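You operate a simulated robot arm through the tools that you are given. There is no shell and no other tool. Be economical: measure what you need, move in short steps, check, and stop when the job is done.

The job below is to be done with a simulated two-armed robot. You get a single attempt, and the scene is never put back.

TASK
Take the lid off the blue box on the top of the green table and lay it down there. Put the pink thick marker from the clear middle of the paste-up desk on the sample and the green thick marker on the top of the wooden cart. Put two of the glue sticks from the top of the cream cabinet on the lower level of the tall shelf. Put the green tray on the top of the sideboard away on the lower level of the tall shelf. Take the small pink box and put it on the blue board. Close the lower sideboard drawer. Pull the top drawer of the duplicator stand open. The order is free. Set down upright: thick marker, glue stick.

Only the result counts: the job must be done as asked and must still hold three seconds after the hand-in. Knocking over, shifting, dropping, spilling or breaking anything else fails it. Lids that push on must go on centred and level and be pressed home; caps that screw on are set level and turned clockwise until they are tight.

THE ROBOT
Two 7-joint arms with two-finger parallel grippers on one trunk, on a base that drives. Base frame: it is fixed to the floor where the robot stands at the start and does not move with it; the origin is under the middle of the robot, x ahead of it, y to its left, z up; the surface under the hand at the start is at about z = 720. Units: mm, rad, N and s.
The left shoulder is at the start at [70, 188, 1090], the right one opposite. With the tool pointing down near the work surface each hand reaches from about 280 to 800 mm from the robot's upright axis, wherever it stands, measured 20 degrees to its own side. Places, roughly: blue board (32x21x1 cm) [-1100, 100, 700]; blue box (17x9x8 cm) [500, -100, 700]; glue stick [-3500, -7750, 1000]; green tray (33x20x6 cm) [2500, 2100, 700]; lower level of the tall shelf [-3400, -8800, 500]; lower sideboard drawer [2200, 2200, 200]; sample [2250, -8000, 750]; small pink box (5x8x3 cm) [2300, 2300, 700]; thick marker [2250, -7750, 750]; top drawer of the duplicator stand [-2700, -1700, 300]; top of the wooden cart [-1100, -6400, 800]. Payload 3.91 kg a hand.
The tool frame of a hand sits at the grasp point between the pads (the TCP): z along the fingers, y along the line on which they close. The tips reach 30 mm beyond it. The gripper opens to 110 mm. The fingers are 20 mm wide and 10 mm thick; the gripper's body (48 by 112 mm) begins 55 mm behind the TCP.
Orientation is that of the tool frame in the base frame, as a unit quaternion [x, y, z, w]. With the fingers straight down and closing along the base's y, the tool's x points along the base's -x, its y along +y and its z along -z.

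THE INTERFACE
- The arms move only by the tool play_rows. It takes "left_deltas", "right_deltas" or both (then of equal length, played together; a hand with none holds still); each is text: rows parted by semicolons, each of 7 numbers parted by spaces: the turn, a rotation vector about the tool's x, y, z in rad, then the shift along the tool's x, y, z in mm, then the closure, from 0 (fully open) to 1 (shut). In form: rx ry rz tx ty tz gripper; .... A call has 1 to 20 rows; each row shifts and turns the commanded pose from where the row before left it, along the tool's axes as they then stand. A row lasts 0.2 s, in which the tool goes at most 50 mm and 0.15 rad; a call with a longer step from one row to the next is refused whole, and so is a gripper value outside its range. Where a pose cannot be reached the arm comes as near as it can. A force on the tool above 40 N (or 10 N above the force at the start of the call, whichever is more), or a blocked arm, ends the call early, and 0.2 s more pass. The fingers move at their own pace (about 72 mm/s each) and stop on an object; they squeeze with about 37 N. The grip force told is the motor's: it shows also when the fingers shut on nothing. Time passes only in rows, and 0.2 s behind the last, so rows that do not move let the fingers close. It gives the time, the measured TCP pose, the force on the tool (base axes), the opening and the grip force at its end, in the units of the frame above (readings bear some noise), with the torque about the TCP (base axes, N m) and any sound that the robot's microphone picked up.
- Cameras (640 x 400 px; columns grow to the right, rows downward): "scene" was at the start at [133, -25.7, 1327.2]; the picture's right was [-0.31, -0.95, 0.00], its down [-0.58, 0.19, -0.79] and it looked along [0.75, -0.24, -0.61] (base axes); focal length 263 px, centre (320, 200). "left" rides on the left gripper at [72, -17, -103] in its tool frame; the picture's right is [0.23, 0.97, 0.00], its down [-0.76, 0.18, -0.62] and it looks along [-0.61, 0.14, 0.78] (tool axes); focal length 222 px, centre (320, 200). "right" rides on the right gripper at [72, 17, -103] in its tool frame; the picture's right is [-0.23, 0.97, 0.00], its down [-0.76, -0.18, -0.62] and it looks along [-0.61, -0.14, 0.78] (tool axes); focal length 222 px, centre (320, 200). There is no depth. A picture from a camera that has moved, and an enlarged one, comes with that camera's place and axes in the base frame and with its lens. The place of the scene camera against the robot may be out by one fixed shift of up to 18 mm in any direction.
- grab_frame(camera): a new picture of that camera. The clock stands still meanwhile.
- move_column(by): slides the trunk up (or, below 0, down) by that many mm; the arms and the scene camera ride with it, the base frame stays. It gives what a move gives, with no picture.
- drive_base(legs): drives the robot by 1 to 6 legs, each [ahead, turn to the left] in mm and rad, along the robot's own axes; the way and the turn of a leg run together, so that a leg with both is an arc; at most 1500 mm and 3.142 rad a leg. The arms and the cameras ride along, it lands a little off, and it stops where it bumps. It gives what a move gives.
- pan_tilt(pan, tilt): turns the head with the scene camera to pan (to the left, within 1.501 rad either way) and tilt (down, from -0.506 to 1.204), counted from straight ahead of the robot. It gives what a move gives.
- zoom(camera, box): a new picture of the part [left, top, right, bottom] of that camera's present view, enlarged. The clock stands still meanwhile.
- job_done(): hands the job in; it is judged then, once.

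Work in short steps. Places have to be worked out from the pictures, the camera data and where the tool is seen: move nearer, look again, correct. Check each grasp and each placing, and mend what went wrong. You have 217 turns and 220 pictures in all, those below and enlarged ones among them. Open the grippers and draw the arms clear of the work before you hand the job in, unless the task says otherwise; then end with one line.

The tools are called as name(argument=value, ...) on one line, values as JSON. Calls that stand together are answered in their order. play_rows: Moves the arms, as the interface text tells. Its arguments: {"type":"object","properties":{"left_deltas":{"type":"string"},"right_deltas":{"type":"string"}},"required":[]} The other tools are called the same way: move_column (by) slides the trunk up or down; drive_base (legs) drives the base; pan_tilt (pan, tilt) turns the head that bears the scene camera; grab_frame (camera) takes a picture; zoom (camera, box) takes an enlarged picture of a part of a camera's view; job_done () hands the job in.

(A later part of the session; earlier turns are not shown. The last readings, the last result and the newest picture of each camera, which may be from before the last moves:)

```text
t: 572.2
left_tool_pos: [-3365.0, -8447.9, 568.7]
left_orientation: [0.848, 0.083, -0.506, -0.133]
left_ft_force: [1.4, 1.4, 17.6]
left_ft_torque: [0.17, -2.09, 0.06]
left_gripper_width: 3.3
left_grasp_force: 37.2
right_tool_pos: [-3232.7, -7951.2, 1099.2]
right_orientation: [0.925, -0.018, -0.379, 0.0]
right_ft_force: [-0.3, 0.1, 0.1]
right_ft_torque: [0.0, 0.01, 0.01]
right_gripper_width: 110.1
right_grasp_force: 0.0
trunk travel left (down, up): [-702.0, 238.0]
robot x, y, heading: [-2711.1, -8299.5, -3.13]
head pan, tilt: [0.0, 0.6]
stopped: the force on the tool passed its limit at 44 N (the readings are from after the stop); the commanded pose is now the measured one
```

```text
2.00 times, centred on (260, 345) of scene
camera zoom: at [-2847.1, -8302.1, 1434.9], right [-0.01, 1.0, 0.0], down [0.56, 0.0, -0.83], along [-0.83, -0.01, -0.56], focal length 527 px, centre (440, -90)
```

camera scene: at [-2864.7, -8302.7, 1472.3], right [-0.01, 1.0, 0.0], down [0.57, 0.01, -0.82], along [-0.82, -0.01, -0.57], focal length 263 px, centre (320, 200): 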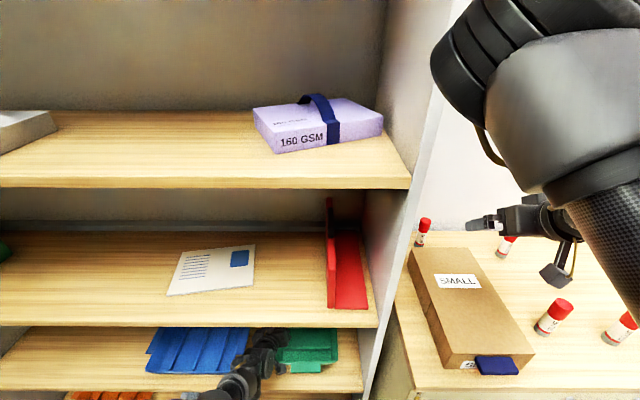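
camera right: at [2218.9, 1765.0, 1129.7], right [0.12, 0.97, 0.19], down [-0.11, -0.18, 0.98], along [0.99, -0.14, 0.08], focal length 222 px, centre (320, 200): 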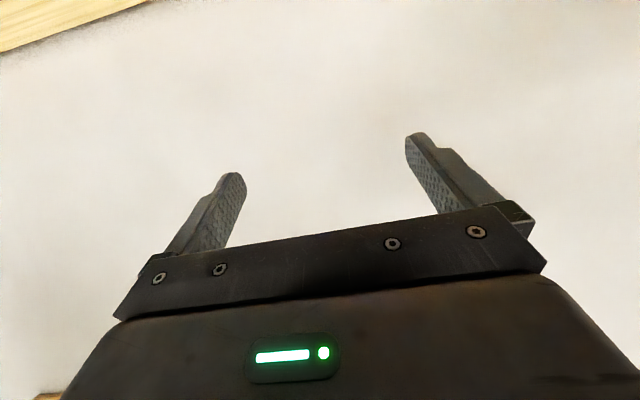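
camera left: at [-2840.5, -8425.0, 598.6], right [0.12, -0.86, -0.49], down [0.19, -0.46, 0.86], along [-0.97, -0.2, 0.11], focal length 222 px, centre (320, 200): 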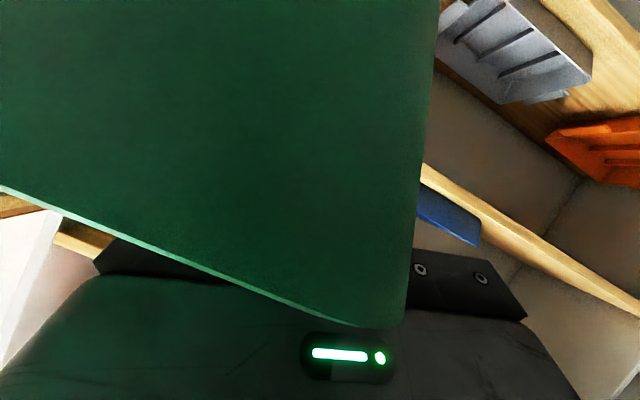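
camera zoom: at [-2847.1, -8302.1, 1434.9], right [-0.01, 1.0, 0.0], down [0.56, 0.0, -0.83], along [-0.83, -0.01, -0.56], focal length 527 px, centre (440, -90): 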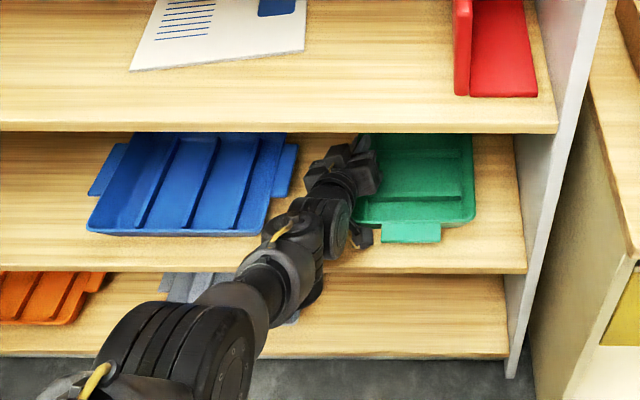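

The tray's near end touches first (it got pitched in the grip when bumping). I lift 10 mm, pitch the hand down ~0.15 rad to level it, and lower again.

move_column(by=10)

play_rows(left_deltas="0 0.05 0 0 0 0 1;0 0.05 0 0 0 0 1;0 0.05 0 0 0 0 1;0 0 0 4.2 1.5 2.2 1;0 0 0 4.2 1.5 2.2 1;0 0 0 4.2 1.5 2.2 1;0 0 0 4.2 1.5 2.2 1;0 0 0 0 0 0 1")

zoom(camera="scene", box=[220, 290, 400, 400])

```text
t: 572.8
left_tool_pos: [-3361.5, -8447.8, 575.2]
left_orientation: [0.85, 0.082, -0.503, -0.132]
left_ft_force: [0.9, -0.1, -2.9]
left_ft_torque: [-0.2, -0.05, -0.01]
left_gripper_width: 3.4
left_grasp_force: 36.7
right_tool_pos: [-3233.0, -7951.3, 1108.9]
right_orientation: [0.925, -0.018, -0.379, 0.0]
right_ft_force: [0.7, -0.9, 0.3]
right_ft_torque: [0.01, 0.03, -0.03]
right_gripper_width: 110.0
right_grasp_force: 0.0
trunk travel left (down, up): [-712.0, 228.0]
robot x, y, heading: [-2708.6, -8303.6, -3.134]
head pan, tilt: [0.0, 0.6]
```

```text
t: 574.6
left_tool_pos: [-3361.2, -8445.8, 564.3]
left_orientation: [0.882, 0.07, -0.445, -0.139]
left_ft_force: [-4.2, 8.8, 34.0]
left_ft_torque: [0.6, 0.26, 0.05]
left_gripper_width: 4.0
left_grasp_force: 36.7
right_tool_pos: [-3229.2, -7949.0, 1109.5]
right_orientation: [0.925, -0.019, -0.38, 0.002]
right_ft_force: [0.5, 0.5, 0.5]
right_ft_torque: [0.02, 0.01, -0.01]
right_gripper_width: 110.1
right_grasp_force: 0.1
trunk travel left (down, up): [-712.0, 228.0]
robot x, y, heading: [-2711.6, -8303.3, -3.13]
head pan, tilt: [0.0, 0.6]
```

```text
3.56 times, centred on (310, 345) of scene
camera zoom: at [-2843.7, -8300.0, 1445.3], right [-0.01, 1.0, 0.0], down [0.56, 0.0, -0.83], along [-0.83, -0.01, -0.56], focal length 936 px, centre (356, -316)
```

zoom: 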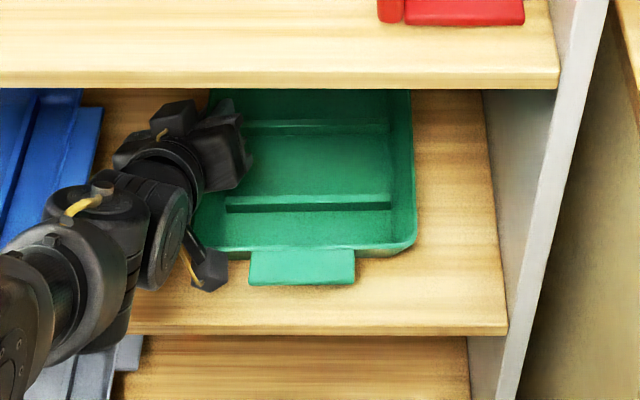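

Contact is now balanced under the grip: the tray rests level. I ease up, open partly, rise 60 mm and back out.

play_rows(left_deltas="0 0 0 2 0.7 1.1 1;0 0 0 -4 -1.5 -2 1;0 0 0 0 0 0 0.8;0 0 0 0 0 0 0.6;0 0 0 0 0 0 0.55;0 0 0 -17 -6 -9 0.55;0 0 0 -17 -6 -9 0.55;0 0 0 -17 -6 -9 0.55;0 0 0 0 0 0 0.55")

drive_base(legs=[[-400, 0]])

grab_frame(camera="scene")

```text
t: 576.6
left_tool_pos: [-3369.6, -8449.6, 621.4]
left_orientation: [0.885, 0.072, -0.44, -0.138]
left_ft_force: [-0.4, 0.3, -0.2]
left_ft_torque: [0.0, 0.0, 0.0]
left_gripper_width: 49.4
left_grasp_force: 0.1
right_tool_pos: [-3233.1, -7951.5, 1108.7]
right_orientation: [0.925, -0.017, -0.379, 0.001]
right_ft_force: [-0.6, -0.1, 0.1]
right_ft_torque: [-0.02, 0.0, -0.03]
right_gripper_width: 110.0
right_grasp_force: 0.0
trunk travel left (down, up): [-712.0, 228.0]
robot x, y, heading: [-2709.4, -8298.8, -3.131]
head pan, tilt: [0.0, 0.6]
```

```text
t: 579.0
left_tool_pos: [-2972.2, -8450.8, 620.6]
left_orientation: [0.885, 0.077, -0.439, -0.136]
left_ft_force: [0.0, -0.1, 0.2]
left_ft_torque: [0.0, -0.03, 0.02]
left_gripper_width: 49.4
left_grasp_force: 0.1
right_tool_pos: [-2841.8, -7952.2, 1109.6]
right_orientation: [0.925, -0.012, -0.379, 0.004]
right_ft_force: [1.3, -0.1, 0.3]
right_ft_torque: [0.0, 0.02, -0.02]
right_gripper_width: 110.0
right_grasp_force: 0.1
trunk travel left (down, up): [-712.0, 228.0]
robot x, y, heading: [-2312.6, -8292.6, -3.121]
head pan, tilt: [0.0, 0.6]
```

```text
82 pictures are left
camera scene: at [-2453.1, -8298.2, 1444.7], right [-0.02, 1.0, 0.0], down [0.56, 0.01, -0.83], along [-0.82, -0.02, -0.56], focal length 263 px, centre (320, 200)
```

scene: 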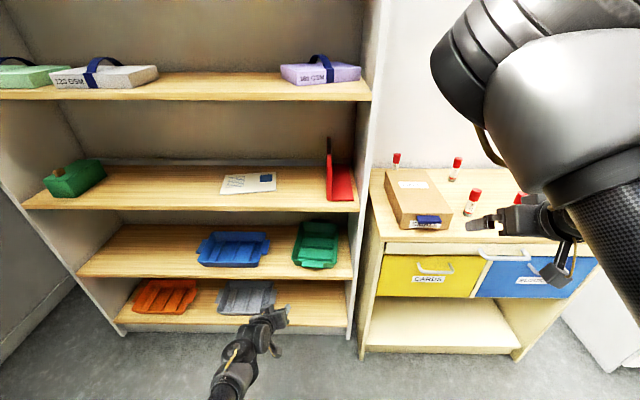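

The green tray lies flat on the shelf level. Now the glue sticks: I straighten and raise the left hand, raise the trunk, and drive in front of the nearest stick.

play_rows(left_deltas="-0.049 0 0.091 0 0 0 0;-0.049 0 0.091 0 0 0 0;-0.049 0 0.091 0 0 0 0;0 0 0 -30 0 -22 0;0 0 0 -30 0 -22 0;0 0 0 -30 0 -22 0;0 0 0 -30 0 -22 0;0 0 0 0 0 0 0")

move_column(by=225)

drive_base(legs=[[0, -1.591], [711, 0], [0, 1.571], [190, 0]])

grab_frame(camera="scene")

grab_frame(camera="left")

```text
t: 580.9
left_tool_pos: [-2975.8, -8452.3, 766.8]
left_orientation: [0.895, -0.013, -0.446, -0.01]
left_ft_force: [-0.1, -0.3, -0.2]
left_ft_torque: [0.0, -0.03, 0.0]
left_gripper_width: 110.0
left_grasp_force: 0.0
right_tool_pos: [-2842.2, -7951.1, 1109.2]
right_orientation: [0.926, -0.014, -0.378, 0.002]
right_ft_force: [0.9, 0.5, -0.8]
right_ft_torque: [0.03, 0.01, 0.0]
right_gripper_width: 110.1
right_grasp_force: 0.0
trunk travel left (down, up): [-712.0, 228.0]
robot x, y, heading: [-2315.4, -8299.9, -3.116]
head pan, tilt: [0.0, 0.6]
```

```text
t: 583.2
left_tool_pos: [-2974.7, -8453.7, 992.3]
left_orientation: [0.894, -0.013, -0.448, -0.009]
left_ft_force: [0.6, -0.2, -0.7]
left_ft_torque: [-0.03, 0.0, 0.04]
left_gripper_width: 110.1
left_grasp_force: 0.1
right_tool_pos: [-2842.3, -7950.7, 1333.4]
right_orientation: [0.925, -0.013, -0.379, 0.003]
right_ft_force: [-0.7, -0.8, 0.4]
right_ft_torque: [0.03, 0.0, 0.0]
right_gripper_width: 110.3
right_grasp_force: 0.1
trunk travel left (down, up): [-937.0, 3.0]
robot x, y, heading: [-2317.7, -8291.3, -3.119]
head pan, tilt: [0.0, 0.6]
```

```text
t: 595.9
left_tool_pos: [-3182.7, -7782.1, 995.2]
left_orientation: [0.894, 0.001, -0.449, -0.002]
left_ft_force: [0.9, 0.4, -0.1]
left_ft_torque: [-0.01, 0.02, 0.03]
left_gripper_width: 110.1
left_grasp_force: 0.1
right_tool_pos: [-3063.2, -7276.2, 1336.8]
right_orientation: [0.925, 0.001, -0.38, 0.008]
right_ft_force: [0.6, 0.1, -0.9]
right_ft_torque: [0.02, 0.02, 0.03]
right_gripper_width: 109.7
right_grasp_force: 0.0
trunk travel left (down, up): [-937.0, 3.0]
robot x, y, heading: [-2527.9, -7602.9, -3.09]
head pan, tilt: [0.0, 0.6]
```

```text
81 pictures are left
camera scene: at [-2663.0, -7610.5, 1670.2], right [-0.05, 1.0, 0.0], down [0.56, 0.03, -0.83], along [-0.83, -0.04, -0.56], focal length 263 px, centre (320, 200)
```

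scene: 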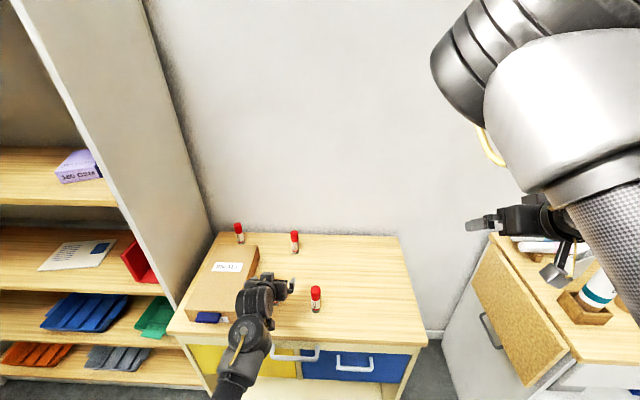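

```text
80 pictures are left
camera left: at [-3054.6, -7764.3, 998.4], right [0.14, -0.97, -0.19], down [0.05, -0.18, 0.98], along [-0.99, -0.14, 0.02], focal length 222 px, centre (320, 200)
```

left: 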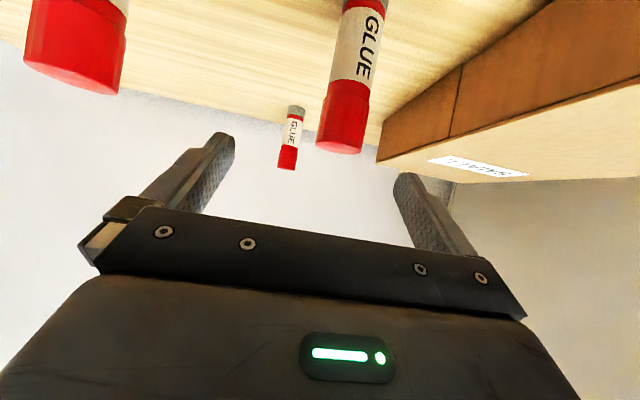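

The wrist view shows a glue stick right ahead (≈ (−3235, −7797)), with room at both sides. I back 70 mm, lower 98 mm, align in y, and look again.

drive_base(legs=[[-75, -0.05]])

move_column(by=-98)

grab_frame(camera="left")

```text
t: 596.9
left_tool_pos: [-3128.9, -7748.2, 986.6]
left_orientation: [0.897, -0.02, -0.442, -0.014]
left_ft_force: [-0.3, 0.2, 0.3]
left_ft_torque: [0.0, -0.09, -0.05]
left_gripper_width: 110.1
left_grasp_force: 0.1
right_tool_pos: [-2990.7, -7249.5, 1328.2]
right_orientation: [0.928, -0.021, -0.373, -0.002]
right_ft_force: [0.3, 0.5, -0.8]
right_ft_torque: [-0.01, 0.01, -0.04]
right_gripper_width: 109.9
right_grasp_force: 0.0
trunk travel left (down, up): [-937.0, 3.0]
robot x, y, heading: [-2454.9, -7600.0, -3.141]
head pan, tilt: [0.0, 0.6]
```

```text
t: 598.2
left_tool_pos: [-3118.6, -7748.1, 894.9]
left_orientation: [0.894, -0.02, -0.447, -0.013]
left_ft_force: [-0.1, -1.3, -0.9]
left_ft_torque: [-0.04, 0.03, 0.0]
left_gripper_width: 109.9
left_grasp_force: 0.1
right_tool_pos: [-2975.7, -7248.5, 1236.7]
right_orientation: [0.926, -0.021, -0.378, -0.001]
right_ft_force: [0.3, -0.8, 0.1]
right_ft_torque: [-0.01, -0.07, 0.01]
right_gripper_width: 110.1
right_grasp_force: 0.0
trunk travel left (down, up): [-839.0, 101.0]
robot x, y, heading: [-2455.3, -7603.2, -3.14]
head pan, tilt: [0.0, 0.6]
```

```text
79 pictures are left
camera left: at [-2990.7, -7736.6, 899.5], right [0.09, -0.98, -0.19], down [0.03, -0.18, 0.98], along [-1.0, -0.09, 0.02], focal length 222 px, centre (320, 200)
```

left: 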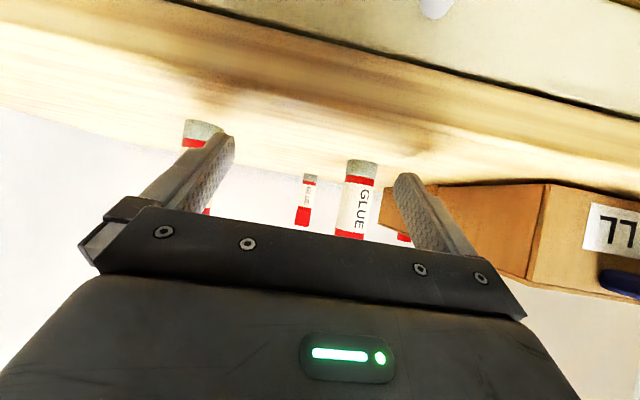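

Triangulated: stick at (−3232, −7798), table ≈ 857. I shift 50 mm left with the arm, raise 10 mm, and drive forward 100 mm around it.

play_rows(left_deltas="0 0 0 -4 25 -3 0;0 0 0 -4 25 -3 0;0 0 0 0 0 0 0")

drive_base(legs=[[98, 0]])

grab_frame(camera="left")

```text
t: 599.0
left_tool_pos: [-3120.2, -7796.9, 907.1]
left_orientation: [0.893, -0.02, -0.449, -0.013]
left_ft_force: [0.4, -0.5, 0.7]
left_ft_torque: [-0.02, 0.03, -0.02]
left_gripper_width: 109.8
left_grasp_force: 0.1
right_tool_pos: [-2973.9, -7247.9, 1236.3]
right_orientation: [0.925, -0.021, -0.378, -0.001]
right_ft_force: [0.1, -0.2, -0.2]
right_ft_torque: [-0.01, 0.01, 0.01]
right_gripper_width: 109.9
right_grasp_force: 0.1
trunk travel left (down, up): [-839.0, 101.0]
robot x, y, heading: [-2455.9, -7605.2, -3.139]
head pan, tilt: [0.0, 0.6]
```

```text
t: 600.2
left_tool_pos: [-3215.0, -7797.2, 908.6]
left_orientation: [0.893, -0.02, -0.45, -0.013]
left_ft_force: [0.3, -0.7, -0.2]
left_ft_torque: [-0.02, 0.02, 0.04]
left_gripper_width: 109.9
left_grasp_force: 0.1
right_tool_pos: [-3068.3, -7247.9, 1239.4]
right_orientation: [0.924, -0.02, -0.381, -0.001]
right_ft_force: [0.6, 0.4, 0.1]
right_ft_torque: [-0.03, 0.0, -0.01]
right_gripper_width: 110.1
right_grasp_force: 0.0
trunk travel left (down, up): [-839.0, 101.0]
robot x, y, heading: [-2554.6, -7604.4, -3.141]
head pan, tilt: [0.0, 0.6]
```

```text
78 pictures are left
camera left: at [-3087.2, -7786.1, 912.3], right [0.09, -0.98, -0.19], down [0.04, -0.18, 0.98], along [-1.0, -0.09, 0.02], focal length 222 px, centre (320, 200)
```

left: 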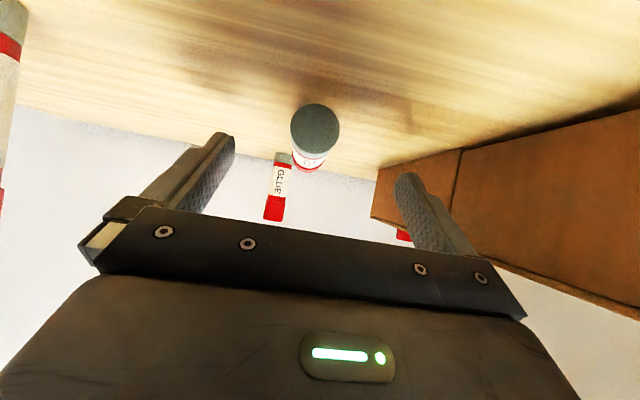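

The stick looks odd now, possibly tipped. I check closely.

zoom(camera="left", box=[220, 60, 420, 260])

grab_frame(camera="scene")

```text
2.00 times, centred on (320, 160) of left
camera zoom: at [-3087.2, -7786.1, 912.3], right [0.09, -0.98, -0.19], down [0.04, -0.18, 0.98], along [-1.0, -0.09, 0.02], focal length 444 px, centre (320, 280)
```

zoom: 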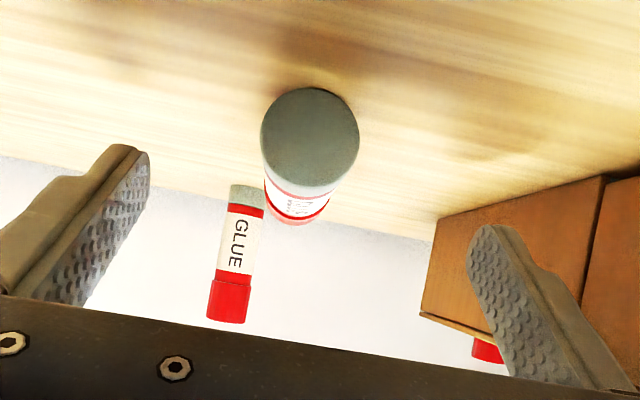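

```text
76 pictures are left
camera scene: at [-2685.3, -7602.3, 1572.5], right [0.0, 1.0, 0.0], down [0.56, 0.0, -0.83], along [-0.83, 0.0, -0.56], focal length 263 px, centre (320, 200)
```

scene: 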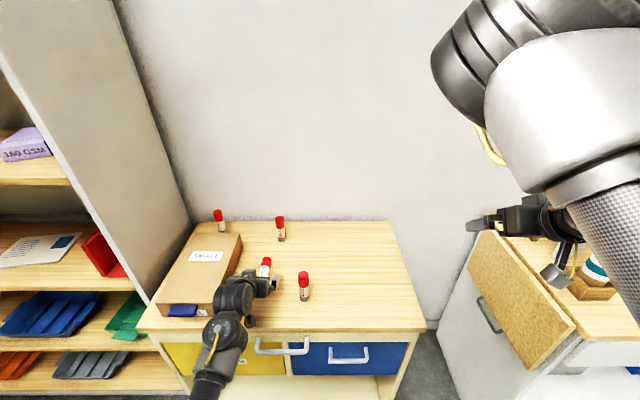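

The stick has been tipped over, lying away from me between the fingers (it was nearer than I judged). I'll take exactly this one and stand it up: grip it lying, near its cap end.

play_rows(left_deltas="0 0 0 -4 -5 19 0;0 0 0 -4 -4 19 0;0 0 0 0 0 0 0.3;0 0 0 0 0 0 0.5;0 0 0 0 0 0 0.7;0 0 0 0 0 0 0.9;0 0 0 0 0 0 1;0 0 0 0 0 0 1")

grab_frame(camera="left")

```text
t: 602.0
left_tool_pos: [-3252.8, -7786.6, 889.0]
left_orientation: [0.894, -0.02, -0.448, -0.013]
left_ft_force: [-0.6, 1.7, 2.5]
left_ft_torque: [0.05, 0.13, -0.06]
left_gripper_width: 27.2
left_grasp_force: 36.9
right_tool_pos: [-3074.0, -7249.0, 1237.0]
right_orientation: [0.925, -0.021, -0.379, -0.001]
right_ft_force: [0.0, -0.1, 0.3]
right_ft_torque: [-0.02, 0.03, -0.03]
right_gripper_width: 110.1
right_grasp_force: 0.0
trunk travel left (down, up): [-839.0, 101.0]
robot x, y, heading: [-2556.6, -7606.2, -3.14]
head pan, tilt: [0.0, 0.6]
```

```text
75 pictures are left
camera left: at [-3125.0, -7775.3, 893.2], right [0.09, -0.98, -0.19], down [0.04, -0.18, 0.98], along [-1.0, -0.09, 0.02], focal length 222 px, centre (320, 200)
```

left: 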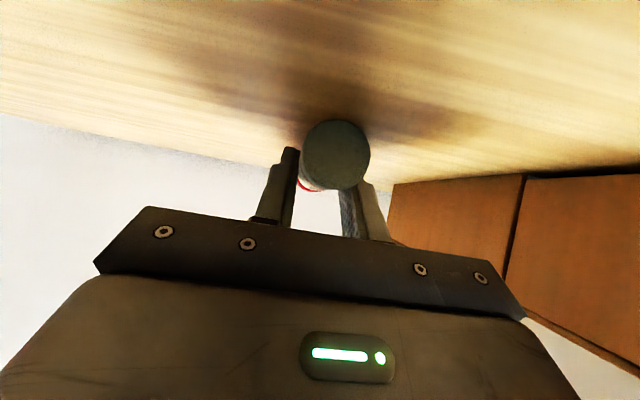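

The stick is gripped (27.2 mm). I lift it, back away from the cabinet, and pitch the hand up about the wrist in part to test.

move_column(by=60)

drive_base(legs=[[-350, 0]])

play_rows(left_deltas="0 -0.1 0 -29 0 0 1;0 -0.1 0 -29 0 0 1;0 -0.1 0 -29 0 0 1;0 -0.1 0 -29 0 0 1;0 -0.1 0 -29 0 0 1;0 -0.1 0 -29 0 0 1;0 -0.1 0 -29 0 0 1;0 -0.1 0 -29 0 0 1;0 -0.1 0 -29 0 0 1;0 -0.1 0 -29 0 0 1;0 -0.1 0 -29 0 0 1;0 -0.1 0 -29 0 0 1;0 0 0 0 0 0 1")

grab_frame(camera="scene")

```text
t: 603.0
left_tool_pos: [-3252.7, -7786.6, 948.1]
left_orientation: [0.894, -0.02, -0.448, -0.013]
left_ft_force: [0.0, -0.3, -1.3]
left_ft_torque: [0.02, -0.02, 0.0]
left_gripper_width: 27.7
left_grasp_force: 36.9
right_tool_pos: [-3073.9, -7248.5, 1295.4]
right_orientation: [0.925, -0.022, -0.379, -0.003]
right_ft_force: [0.1, -0.1, -0.3]
right_ft_torque: [0.01, 0.0, 0.02]
right_gripper_width: 110.0
right_grasp_force: 0.0
trunk travel left (down, up): [-899.0, 41.0]
robot x, y, heading: [-2555.2, -7604.7, -3.137]
head pan, tilt: [0.0, 0.6]
```

```text
t: 605.3
left_tool_pos: [-2896.6, -7787.1, 948.8]
left_orientation: [0.894, -0.02, -0.448, -0.013]
left_ft_force: [0.0, -0.2, 0.2]
left_ft_torque: [0.03, -0.01, 0.02]
left_gripper_width: 27.6
left_grasp_force: 37.0
right_tool_pos: [-2719.9, -7246.9, 1294.5]
right_orientation: [0.926, -0.021, -0.378, -0.002]
right_ft_force: [-0.3, -0.1, -0.5]
right_ft_torque: [-0.02, -0.01, -0.01]
right_gripper_width: 110.1
right_grasp_force: 0.1
trunk travel left (down, up): [-899.0, 41.0]
robot x, y, heading: [-2198.3, -7602.0, -3.142]
head pan, tilt: [0.0, 0.6]
```

```text
t: 608.1
left_tool_pos: [-2927.3, -7787.2, 1276.6]
left_orientation: [-0.485, 0.01, 0.874, 0.022]
left_ft_force: [1.3, -0.6, -1.5]
left_ft_torque: [-0.02, 0.02, 0.01]
left_gripper_width: 27.6
left_grasp_force: 37.0
right_tool_pos: [-2718.8, -7248.0, 1295.6]
right_orientation: [0.926, -0.021, -0.378, -0.002]
right_ft_force: [0.4, -0.7, -0.1]
right_ft_torque: [0.01, -0.01, -0.01]
right_gripper_width: 110.2
right_grasp_force: 0.0
trunk travel left (down, up): [-899.0, 41.0]
robot x, y, heading: [-2196.1, -7599.7, -3.142]
head pan, tilt: [0.0, 0.6]
```

```text
74 pictures are left
camera scene: at [-2337.2, -7601.8, 1631.7], right [0.0, 1.0, 0.0], down [0.57, 0.0, -0.82], along [-0.82, 0.0, -0.57], focal length 263 px, centre (320, 200)
```

scene: 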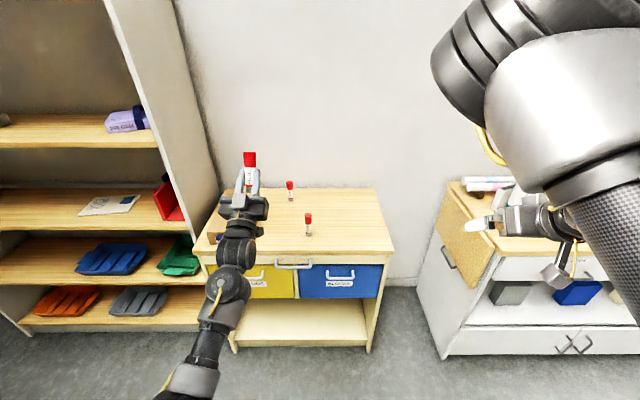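

The stick now points cap-up in the hand with no limits hit. I finish the pitch (stick vertical), then drive toward the shelf's free left part.

play_rows(left_deltas="0 -0.12 0 -35 0 0 1;0 -0.12 0 -35 0 0 1;0 -0.12 0 -35 0 0 1;0 0 0 0 0 0 1")

drive_base(legs=[[0, 1.571], [1212, 0], [0, -1.571], [200, 0]])

move_column(by=-400)

grab_frame(camera="scene")

```text
t: 609.1
left_tool_pos: [-2861.6, -7791.1, 1357.3]
left_orientation: [-0.32, 0.005, 0.947, 0.023]
left_ft_force: [0.2, 0.0, -0.5]
left_ft_torque: [0.02, 0.0, 0.01]
left_gripper_width: 27.8
left_grasp_force: 37.1
right_tool_pos: [-2718.1, -7247.6, 1296.2]
right_orientation: [0.925, -0.02, -0.379, -0.002]
right_ft_force: [0.2, 0.0, 0.1]
right_ft_torque: [0.01, -0.03, -0.04]
right_gripper_width: 109.9
right_grasp_force: 0.0
trunk travel left (down, up): [-899.0, 41.0]
robot x, y, heading: [-2202.3, -7603.6, -3.141]
head pan, tilt: [0.0, 0.6]
```

```text
t: 624.1
left_tool_pos: [-3040.3, -9014.0, 1358.6]
left_orientation: [-0.319, 0.003, 0.948, 0.017]
left_ft_force: [0.0, -0.3, -0.6]
left_ft_torque: [-0.02, -0.03, 0.03]
left_gripper_width: 27.9
left_grasp_force: 37.1
right_tool_pos: [-2904.5, -8469.3, 1296.7]
right_orientation: [0.925, -0.014, -0.379, 0.001]
right_ft_force: [0.3, -0.1, -1.2]
right_ft_torque: [0.01, 0.02, 0.04]
right_gripper_width: 110.2
right_grasp_force: 0.1
trunk travel left (down, up): [-899.0, 41.0]
robot x, y, heading: [-2384.1, -8817.2, -3.12]
head pan, tilt: [0.0, 0.6]
```

```text
t: 627.9
left_tool_pos: [-3042.8, -9014.1, 957.2]
left_orientation: [-0.32, 0.003, 0.947, 0.016]
left_ft_force: [-0.2, -0.2, -0.1]
left_ft_torque: [-0.01, 0.0, 0.01]
left_gripper_width: 27.7
left_grasp_force: 37.2
right_tool_pos: [-2907.5, -8468.4, 895.5]
right_orientation: [0.925, -0.014, -0.379, 0.001]
right_ft_force: [-0.5, 0.4, -0.7]
right_ft_torque: [0.0, -0.01, -0.02]
right_gripper_width: 110.0
right_grasp_force: 0.0
trunk travel left (down, up): [-499.0, 441.0]
robot x, y, heading: [-2386.7, -8812.0, -3.123]
head pan, tilt: [0.0, 0.6]
```

```text
73 pictures are left
camera scene: at [-2520.7, -8816.9, 1231.7], right [-0.02, 1.0, 0.0], down [0.56, 0.01, -0.82], along [-0.82, -0.01, -0.57], focal length 263 px, centre (320, 200)
```

scene: 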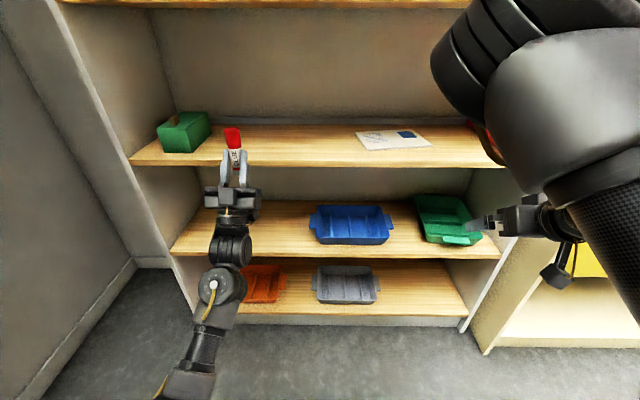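

I lower to just above level height (TCP 568) in front of the shelf and look.

move_column(by=-387)

drive_base(legs=[[150, -0.02]])

grab_frame(camera="scene")

grab_frame(camera="left")

```text
t: 631.6
left_tool_pos: [-3043.7, -9014.6, 570.4]
left_orientation: [-0.32, 0.003, 0.947, 0.016]
left_ft_force: [-0.3, -0.7, -0.9]
left_ft_torque: [0.01, -0.02, -0.02]
left_gripper_width: 27.8
left_grasp_force: 36.8
right_tool_pos: [-2907.5, -8470.1, 510.0]
right_orientation: [0.926, -0.013, -0.379, 0.001]
right_ft_force: [-0.6, -0.6, -0.2]
right_ft_torque: [0.01, -0.01, 0.0]
right_gripper_width: 110.0
right_grasp_force: 0.2
trunk travel left (down, up): [-112.0, 828.0]
robot x, y, heading: [-2380.8, -8814.0, -3.126]
head pan, tilt: [0.0, 0.6]
```

```text
t: 633.0
left_tool_pos: [-3198.8, -9001.7, 569.6]
left_orientation: [-0.32, 0.005, 0.947, 0.025]
left_ft_force: [0.0, 0.0, -1.2]
left_ft_torque: [0.01, 0.01, 0.01]
left_gripper_width: 27.6
left_grasp_force: 37.4
right_tool_pos: [-3054.3, -8459.1, 510.5]
right_orientation: [0.925, -0.023, -0.379, -0.002]
right_ft_force: [0.0, -1.0, 1.0]
right_ft_torque: [0.03, -0.02, 0.04]
right_gripper_width: 109.8
right_grasp_force: 0.0
trunk travel left (down, up): [-112.0, 828.0]
robot x, y, heading: [-2536.4, -8818.9, 3.14]
head pan, tilt: [0.0, 0.6]
```

```text
72 pictures are left
camera scene: at [-2673.3, -8815.2, 844.7], right [0.0, 1.0, 0.0], down [0.57, 0.0, -0.82], along [-0.82, 0.0, -0.57], focal length 263 px, centre (320, 200)
```

scene: 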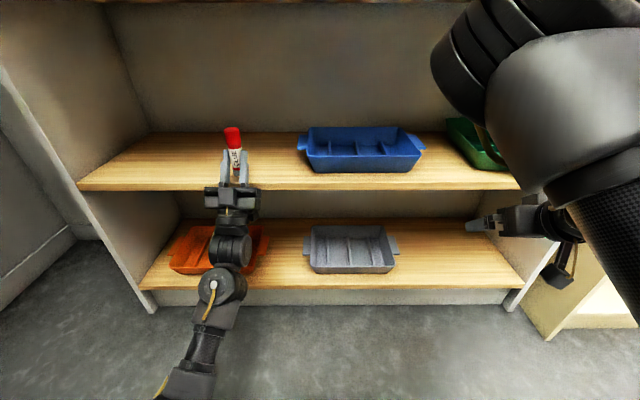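

```text
71 pictures are left
camera left: at [-3192.5, -8984.1, 444.3], right [-0.23, -0.96, -0.14], down [0.97, -0.23, -0.03], along [0.0, -0.15, 0.99], focal length 222 px, centre (320, 200)
```

left: 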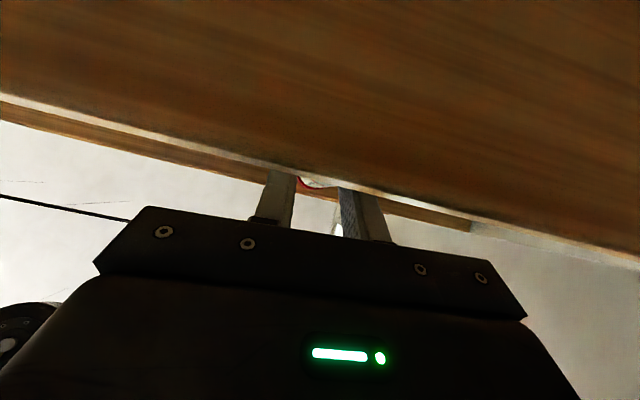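

The upward view shows the board's front edge at x ≈ −3196; the stick is 12 mm inside, base ~14 mm above. I go 7 mm deeper, then lower in 3 mm steps.

play_rows(left_deltas="0 0 0 5.6 0 4.2 1;0 0 0 1.8 0 -2.4 1;0 0 0 1.8 0 -2.4 1;0 0 0 1.8 0 -2.4 1;0 0 0 0 0 0 1")

play_rows(left_deltas="0 0 0 1.2 0 -1.6 1;0 0 0 1.2 0 -1.6 1;0 0 0 0 0 0 1")

zoom(camera="scene", box=[150, 90, 350, 230])

```text
t: 634.2
left_tool_pos: [-3205.7, -9001.7, 560.6]
left_orientation: [-0.321, 0.006, 0.947, 0.025]
left_ft_force: [0.3, -0.1, -1.2]
left_ft_torque: [0.02, -0.04, 0.0]
left_gripper_width: 27.7
left_grasp_force: 37.0
right_tool_pos: [-3053.4, -8460.2, 509.0]
right_orientation: [0.925, -0.023, -0.379, -0.003]
right_ft_force: [0.6, 0.3, -0.4]
right_ft_torque: [0.0, 0.03, 0.0]
right_gripper_width: 110.1
right_grasp_force: 0.2
trunk travel left (down, up): [-112.0, 828.0]
robot x, y, heading: [-2533.6, -8817.9, 3.138]
head pan, tilt: [0.0, 0.6]
```

```text
t: 635.0
left_tool_pos: [-3206.8, -9002.3, 557.8]
left_orientation: [-0.321, 0.006, 0.947, 0.026]
left_ft_force: [0.2, -0.8, -1.2]
left_ft_torque: [0.0, -0.05, -0.02]
left_gripper_width: 27.3
left_grasp_force: 36.9
right_tool_pos: [-3053.1, -8458.5, 509.7]
right_orientation: [0.925, -0.023, -0.378, -0.003]
right_ft_force: [0.5, -0.2, -0.1]
right_ft_torque: [-0.04, 0.04, -0.01]
right_gripper_width: 110.0
right_grasp_force: 0.1
trunk travel left (down, up): [-112.0, 828.0]
robot x, y, heading: [-2535.6, -8818.5, 3.14]
head pan, tilt: [0.0, 0.6]
```

```text
2.86 times, centred on (250, 160) of scene
camera zoom: at [-2673.3, -8815.2, 844.7], right [0.0, 1.0, 0.0], down [0.57, 0.0, -0.82], along [-0.82, 0.0, -0.57], focal length 752 px, centre (520, 314)
```

zoom: 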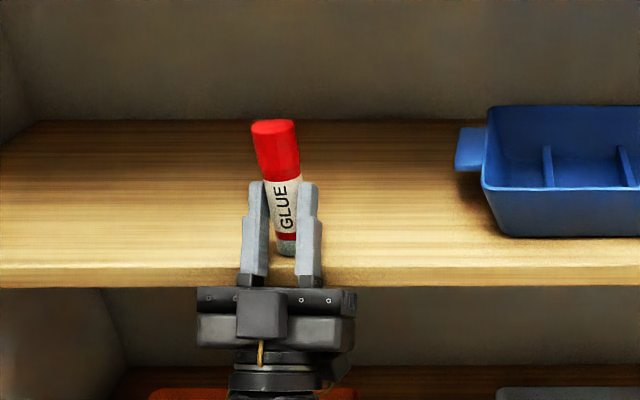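

The stick is practically vertical and about to touch. I lower further in small steps.

play_rows(left_deltas="0 0 0 1.2 0 -1.6 1;0 0 0 1.2 0 -1.6 1;0 0 0 0 0 0 1")

play_rows(left_deltas="0 0 0 1.2 0 -1.6 1;0 0 0 1.2 0 -1.6 1;0 0 0 0 0 0 1")

play_rows(left_deltas="0 0 0 1.2 0 -1.6 1;0 0 0 1.2 0 -1.6 1;0 0 0 0 0 0 1")

```text
t: 635.8
left_tool_pos: [-3206.8, -9000.9, 555.3]
left_orientation: [-0.32, 0.006, 0.947, 0.025]
left_ft_force: [-1.0, -0.2, 2.9]
left_ft_torque: [-0.06, 0.05, -0.01]
left_gripper_width: 27.2
left_grasp_force: 36.8
right_tool_pos: [-3053.4, -8460.9, 508.3]
right_orientation: [0.925, -0.023, -0.379, -0.002]
right_ft_force: [0.3, 0.1, 0.5]
right_ft_torque: [0.02, -0.02, 0.02]
right_gripper_width: 110.1
right_grasp_force: 0.1
trunk travel left (down, up): [-112.0, 828.0]
robot x, y, heading: [-2538.0, -8818.7, 3.138]
head pan, tilt: [0.0, 0.6]
```

```text
t: 636.6
left_tool_pos: [-3204.8, -9001.6, 553.4]
left_orientation: [-0.316, 0.006, 0.948, 0.026]
left_ft_force: [-4.9, -2.4, 23.0]
left_ft_torque: [-0.12, 0.45, 0.03]
left_gripper_width: 27.7
left_grasp_force: 36.9
right_tool_pos: [-3052.1, -8460.2, 511.1]
right_orientation: [0.925, -0.022, -0.38, -0.002]
right_ft_force: [0.0, 0.0, -0.2]
right_ft_torque: [0.02, 0.01, -0.01]
right_gripper_width: 109.9
right_grasp_force: 0.1
trunk travel left (down, up): [-112.0, 828.0]
robot x, y, heading: [-2536.4, -8815.7, 3.137]
head pan, tilt: [0.0, 0.6]
```

```text
t: 637.4
left_tool_pos: [-3203.0, -9001.0, 551.1]
left_orientation: [-0.316, 0.005, 0.948, 0.025]
left_ft_force: [-2.1, -0.2, 32.1]
left_ft_torque: [-0.05, 0.37, 0.04]
left_gripper_width: 27.7
left_grasp_force: 36.7
right_tool_pos: [-3051.4, -8459.1, 510.6]
right_orientation: [0.925, -0.023, -0.38, -0.002]
right_ft_force: [-0.3, -0.4, -1.1]
right_ft_torque: [-0.02, -0.02, 0.0]
right_gripper_width: 109.8
right_grasp_force: 0.1
trunk travel left (down, up): [-112.0, 828.0]
robot x, y, heading: [-2536.9, -8814.0, 3.136]
head pan, tilt: [0.0, 0.6]
```

Contact. I ease up a few millimetres, open, and slide the fingers back along their axis.

play_rows(left_deltas="0 0 0 -2.4 0 3.2 1;0 0 0 0 0 0 0.85;0 0 0 0 0 0 0.7;0 0 0 0 0 0 0.6;0 0 0 0 0 0 0.6;0 0 0 0 0 -15 0.6;0 0 0 0 0 -25 0.6;0 0 0 -10 0 -30 0.6;0 0 0 -20 0 -20 0.6;0 0 0 0 0 0 0.6")

drive_base(legs=[[-300, 0]])

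zoom(camera="scene", box=[150, 90, 480, 290])

```text
t: 639.5
left_tool_pos: [-3140.0, -9008.5, 577.4]
left_orientation: [-0.242, 0.012, 0.97, 0.02]
left_ft_force: [0.3, 0.8, 0.2]
left_ft_torque: [0.0, -0.02, -0.01]
left_gripper_width: 44.2
left_grasp_force: 0.0
right_tool_pos: [-3053.8, -8459.9, 505.1]
right_orientation: [0.926, -0.023, -0.378, -0.003]
right_ft_force: [0.2, 0.0, -0.4]
right_ft_torque: [0.01, 0.0, -0.02]
right_gripper_width: 109.9
right_grasp_force: 0.0
trunk travel left (down, up): [-112.0, 828.0]
robot x, y, heading: [-2538.1, -8815.5, 3.138]
head pan, tilt: [0.0, 0.6]
stopped in row 10 (left hand): the arm was blocked; the commanded pose is now the measured one
```

```text
t: 641.5
left_tool_pos: [-2842.9, -9009.0, 580.1]
left_orientation: [-0.241, 0.012, 0.97, 0.022]
left_ft_force: [-0.1, -0.3, -0.9]
left_ft_torque: [-0.02, 0.03, 0.0]
left_gripper_width: 44.0
left_grasp_force: 0.1
right_tool_pos: [-2755.2, -8460.3, 510.5]
right_orientation: [0.925, -0.024, -0.378, -0.003]
right_ft_force: [-0.1, 0.4, 0.2]
right_ft_torque: [0.02, 0.03, 0.02]
right_gripper_width: 109.9
right_grasp_force: 0.0
trunk travel left (down, up): [-112.0, 828.0]
robot x, y, heading: [-2237.5, -8821.8, 3.133]
head pan, tilt: [0.0, 0.6]
```

```text
1.94 times, centred on (315, 190) of scene
camera zoom: at [-2376.1, -8817.1, 844.7], right [0.01, 1.0, 0.0], down [0.57, 0.0, -0.82], along [-0.82, 0.01, -0.57], focal length 511 px, centre (330, 219)
```

zoom: 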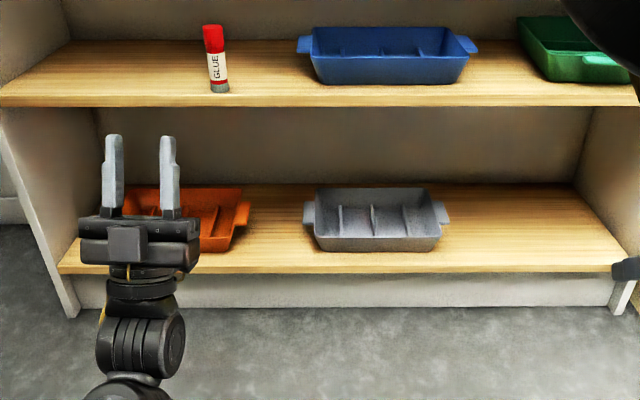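

The glue stick stands upright on the shelf. For the second one (at ≈ (−3173, −7650), table 865) I restore the hand's downward pitch, raise the trunk, and drive over.

play_rows(left_deltas="0 0.1 0 29 0 0 0;0 0.1 0 29 0 0 0;0 0.1 0 29 0 0 0;0 0.1 0 29 0 0 0;0 0.1 0 29 0 0 0;0 0.1 0 29 0 0 0;0 0.1 0 29 0 0 0;0 0.1 0 29 0 0 0;0 0.1 0 29 0 0 0;0 0.1 0 29 0 0 0;0 0.1 0 29 0 0 0;0 0.1 0 29 0 0 0;0 0.1 0 29 0 0 0;0 0.1 0 29 0 0 0;0 0.1 0 29 0 0 0;0 0.1 0 29 0 0 0;0 0.1 0 29 0 0 0;0 0 0 0 0 0 0")

move_column(by=400)

move_column(by=360)

drive_base(legs=[[0, -1.562], [1360, 0], [0, 1.571]])

grab_frame(camera="left")

```text
t: 645.3
left_tool_pos: [-2964.4, -9009.2, 163.1]
left_orientation: [0.889, -0.025, -0.458, -0.005]
left_ft_force: [-0.1, 0.9, -0.5]
left_ft_torque: [0.0, -0.01, -0.03]
left_gripper_width: 110.1
left_grasp_force: 0.0
right_tool_pos: [-2755.8, -8459.5, 509.2]
right_orientation: [0.925, -0.024, -0.378, -0.003]
right_ft_force: [0.8, 0.4, 0.4]
right_ft_torque: [0.01, 0.0, 0.02]
right_gripper_width: 110.1
right_grasp_force: 0.1
trunk travel left (down, up): [-112.0, 828.0]
robot x, y, heading: [-2238.2, -8820.4, 3.135]
head pan, tilt: [0.0, 0.6]
```

```text
t: 649.1
left_tool_pos: [-2964.2, -9008.4, 561.6]
left_orientation: [0.888, -0.025, -0.459, -0.005]
left_ft_force: [-0.3, -0.5, 0.2]
left_ft_torque: [0.03, -0.04, 0.0]
left_gripper_width: 110.2
left_grasp_force: 0.0
right_tool_pos: [-2753.8, -8458.6, 907.9]
right_orientation: [0.925, -0.024, -0.379, -0.003]
right_ft_force: [0.4, 0.1, -0.7]
right_ft_torque: [0.0, 0.03, 0.0]
right_gripper_width: 110.2
right_grasp_force: 0.0
trunk travel left (down, up): [-512.0, 428.0]
robot x, y, heading: [-2241.5, -8817.9, 3.131]
head pan, tilt: [0.0, 0.6]
```

```text
t: 652.6
left_tool_pos: [-2965.6, -9009.4, 923.4]
left_orientation: [0.888, -0.025, -0.459, -0.005]
left_ft_force: [-0.5, -0.4, -0.3]
left_ft_torque: [0.03, 0.0, -0.04]
left_gripper_width: 110.3
left_grasp_force: 0.0
right_tool_pos: [-2754.8, -8459.7, 1269.3]
right_orientation: [0.925, -0.024, -0.379, -0.003]
right_ft_force: [0.4, -0.1, -0.4]
right_ft_torque: [0.02, 0.01, 0.02]
right_gripper_width: 110.0
right_grasp_force: 0.1
trunk travel left (down, up): [-872.0, 68.0]
robot x, y, heading: [-2237.9, -8814.9, 3.139]
head pan, tilt: [0.0, 0.6]
```

```text
t: 666.9
left_tool_pos: [-2987.2, -7670.2, 923.3]
left_orientation: [0.888, -0.024, -0.459, -0.005]
left_ft_force: [-0.2, 0.2, -0.1]
left_ft_torque: [-0.02, 0.01, 0.0]
left_gripper_width: 110.1
left_grasp_force: 0.0
right_tool_pos: [-2777.1, -7120.4, 1267.9]
right_orientation: [0.925, -0.023, -0.378, -0.003]
right_ft_force: [-0.6, -0.1, 0.3]
right_ft_torque: [0.0, 0.03, -0.03]
right_gripper_width: 109.8
right_grasp_force: 0.1
trunk travel left (down, up): [-872.0, 68.0]
robot x, y, heading: [-2259.0, -7476.6, 3.139]
head pan, tilt: [0.0, 0.6]
```

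```text
68 pictures are left
camera left: at [-2859.4, -7658.7, 923.5], right [0.09, -0.98, -0.17], down [0.06, -0.17, 0.98], along [-0.99, -0.1, 0.04], focal length 222 px, centre (320, 200)
```

left: 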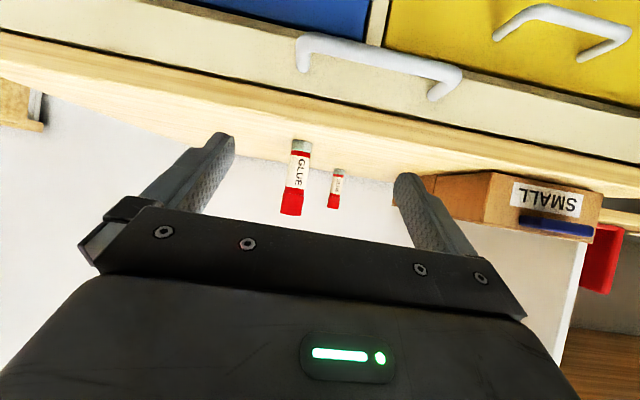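

Stick A is confirmed at (−3174, −7649). I shift 20 mm right, lower 8 mm, drive 140 mm forward, and verify before the last bit.

play_rows(left_deltas="0 0 0 3 -10 2.5 0;0 0 0 3 -10 2.5 0;0 0 0 0 0 0 0")

drive_base(legs=[[140, 0]])

grab_frame(camera="left")

```text
t: 667.7
left_tool_pos: [-2986.9, -7652.1, 914.3]
left_orientation: [0.888, -0.023, -0.459, -0.004]
left_ft_force: [-0.5, -0.9, -0.1]
left_ft_torque: [0.0, 0.01, 0.02]
left_gripper_width: 110.0
left_grasp_force: 0.1
right_tool_pos: [-2777.5, -7120.5, 1269.8]
right_orientation: [0.925, -0.022, -0.379, -0.001]
right_ft_force: [-0.4, 0.0, 0.8]
right_ft_torque: [0.02, -0.01, 0.0]
right_gripper_width: 110.0
right_grasp_force: 0.0
trunk travel left (down, up): [-872.0, 68.0]
robot x, y, heading: [-2261.3, -7478.8, 3.141]
head pan, tilt: [0.0, 0.6]
```

```text
t: 669.0
left_tool_pos: [-3125.3, -7651.2, 915.5]
left_orientation: [0.888, -0.023, -0.46, -0.004]
left_ft_force: [0.1, 0.1, -0.2]
left_ft_torque: [-0.01, -0.01, -0.01]
left_gripper_width: 110.2
left_grasp_force: 0.0
right_tool_pos: [-2916.6, -7120.3, 1269.9]
right_orientation: [0.925, -0.023, -0.38, -0.003]
right_ft_force: [0.1, 0.4, 0.6]
right_ft_torque: [0.0, -0.01, -0.04]
right_gripper_width: 110.1
right_grasp_force: 0.1
trunk travel left (down, up): [-872.0, 68.0]
robot x, y, heading: [-2399.6, -7475.1, 3.136]
head pan, tilt: [0.0, 0.6]
```

```text
67 pictures are left
camera left: at [-2997.9, -7639.2, 916.2], right [0.09, -0.98, -0.17], down [0.06, -0.17, 0.98], along [-0.99, -0.1, 0.05], focal length 222 px, centre (320, 200)
```

left: 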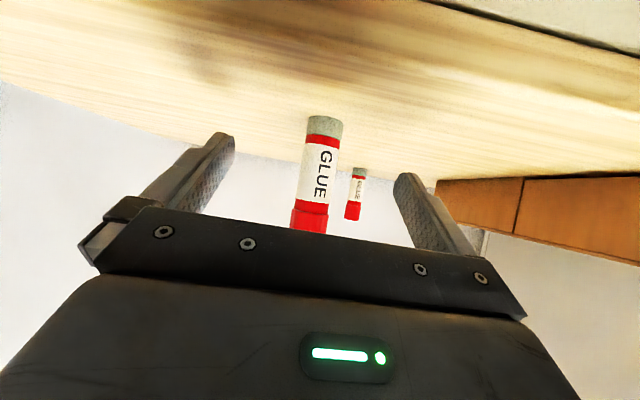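

Stick at (−3167, −7649), centred. I advance 30 mm and close.

play_rows(left_deltas="0 0 0 -8.6 0 12.2 0;0 0 0 -8.6 0 12.2 0;0 0 0 0 0 0 0.3;0 0 0 0 0 0 0.5;0 0 0 0 0 0 0.65;0 0 0 0 0 0 0.8;0 0 0 0 0 0 1;0 0 0 0 0 0 1")

move_column(by=50)

grab_frame(camera="left")

```text
t: 670.8
left_tool_pos: [-3157.1, -7649.8, 915.1]
left_orientation: [0.888, -0.024, -0.459, -0.004]
left_ft_force: [-0.9, -0.7, 1.2]
left_ft_torque: [0.02, 0.05, 0.04]
left_gripper_width: 27.7
left_grasp_force: 37.1
right_tool_pos: [-2918.3, -7120.8, 1269.5]
right_orientation: [0.925, -0.024, -0.379, -0.003]
right_ft_force: [-0.2, -0.4, -0.1]
right_ft_torque: [0.02, 0.02, 0.02]
right_gripper_width: 110.0
right_grasp_force: 0.0
trunk travel left (down, up): [-872.0, 68.0]
robot x, y, heading: [-2398.9, -7477.2, 3.138]
head pan, tilt: [0.0, 0.6]
```

```text
t: 671.7
left_tool_pos: [-3158.6, -7649.6, 964.9]
left_orientation: [0.888, -0.024, -0.458, -0.005]
left_ft_force: [-0.4, -0.3, -0.4]
left_ft_torque: [0.01, -0.01, 0.0]
left_gripper_width: 27.7
left_grasp_force: 37.1
right_tool_pos: [-2918.5, -7119.8, 1318.7]
right_orientation: [0.925, -0.023, -0.378, -0.002]
right_ft_force: [-0.3, 0.1, -1.1]
right_ft_torque: [-0.01, -0.03, 0.03]
right_gripper_width: 109.9
right_grasp_force: 0.1
trunk travel left (down, up): [-922.0, 18.0]
robot x, y, heading: [-2402.6, -7478.8, 3.137]
head pan, tilt: [0.0, 0.6]
```

```text
66 pictures are left
camera left: at [-3030.1, -7638.7, 965.1], right [0.09, -0.98, -0.17], down [0.06, -0.17, 0.98], along [-0.99, -0.1, 0.04], focal length 222 px, centre (320, 200)
```

left: 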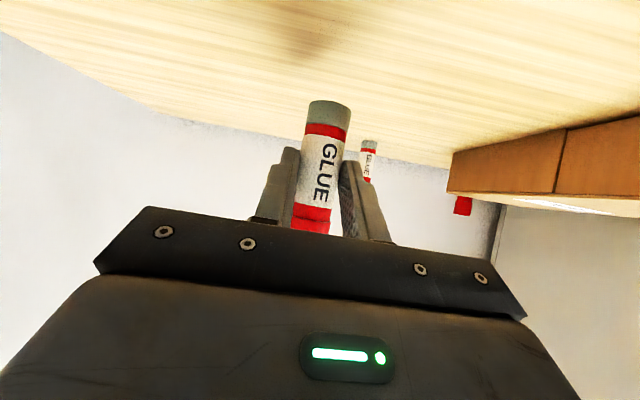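

The second stick is held upright. I carry it to the shelf: back off, drive south, lower to level height.

drive_base(legs=[[-200, 0], [0, 1.571], [1458, 0], [0, -1.571]])

move_column(by=-378)

grab_frame(camera="scene")

```text
t: 687.8
left_tool_pos: [-3001.1, -9081.2, 963.4]
left_orientation: [0.888, -0.04, -0.458, -0.013]
left_ft_force: [0.7, 0.2, -1.1]
left_ft_torque: [-0.01, -0.03, -0.01]
left_gripper_width: 27.8
left_grasp_force: 37.2
right_tool_pos: [-2741.7, -8559.2, 1319.2]
right_orientation: [0.924, -0.04, -0.379, -0.01]
right_ft_force: [-0.1, 0.3, 0.0]
right_ft_torque: [0.0, -0.01, -0.01]
right_gripper_width: 110.3
right_grasp_force: 0.1
trunk travel left (down, up): [-922.0, 18.0]
robot x, y, heading: [-2236.4, -8937.3, 3.093]
head pan, tilt: [0.0, 0.6]
```

```text
t: 691.5
left_tool_pos: [-3000.1, -9081.6, 587.3]
left_orientation: [0.888, -0.04, -0.459, -0.013]
left_ft_force: [0.1, -0.6, -0.7]
left_ft_torque: [-0.02, -0.01, -0.03]
left_gripper_width: 27.6
left_grasp_force: 36.7
right_tool_pos: [-2741.5, -8559.8, 941.4]
right_orientation: [0.925, -0.04, -0.379, -0.01]
right_ft_force: [0.7, -0.3, -0.8]
right_ft_torque: [0.04, 0.01, -0.02]
right_gripper_width: 110.0
right_grasp_force: 0.0
trunk travel left (down, up): [-544.0, 396.0]
robot x, y, heading: [-2242.6, -8933.4, 3.104]
head pan, tilt: [0.0, 0.6]
```

```text
65 pictures are left
camera scene: at [-2375.7, -8928.9, 1276.7], right [0.04, 1.0, 0.0], down [0.56, -0.02, -0.82], along [-0.82, 0.03, -0.57], focal length 263 px, centre (320, 200)
```

scene: 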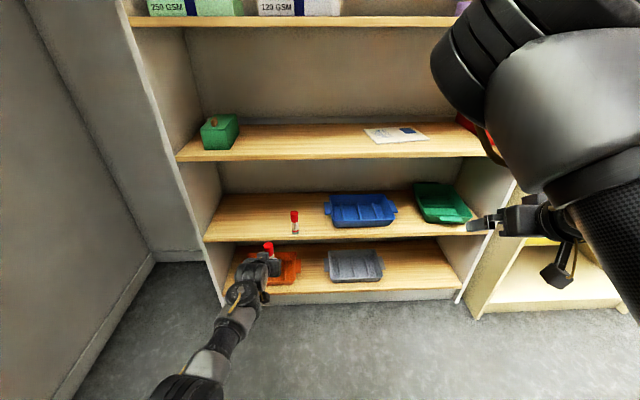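

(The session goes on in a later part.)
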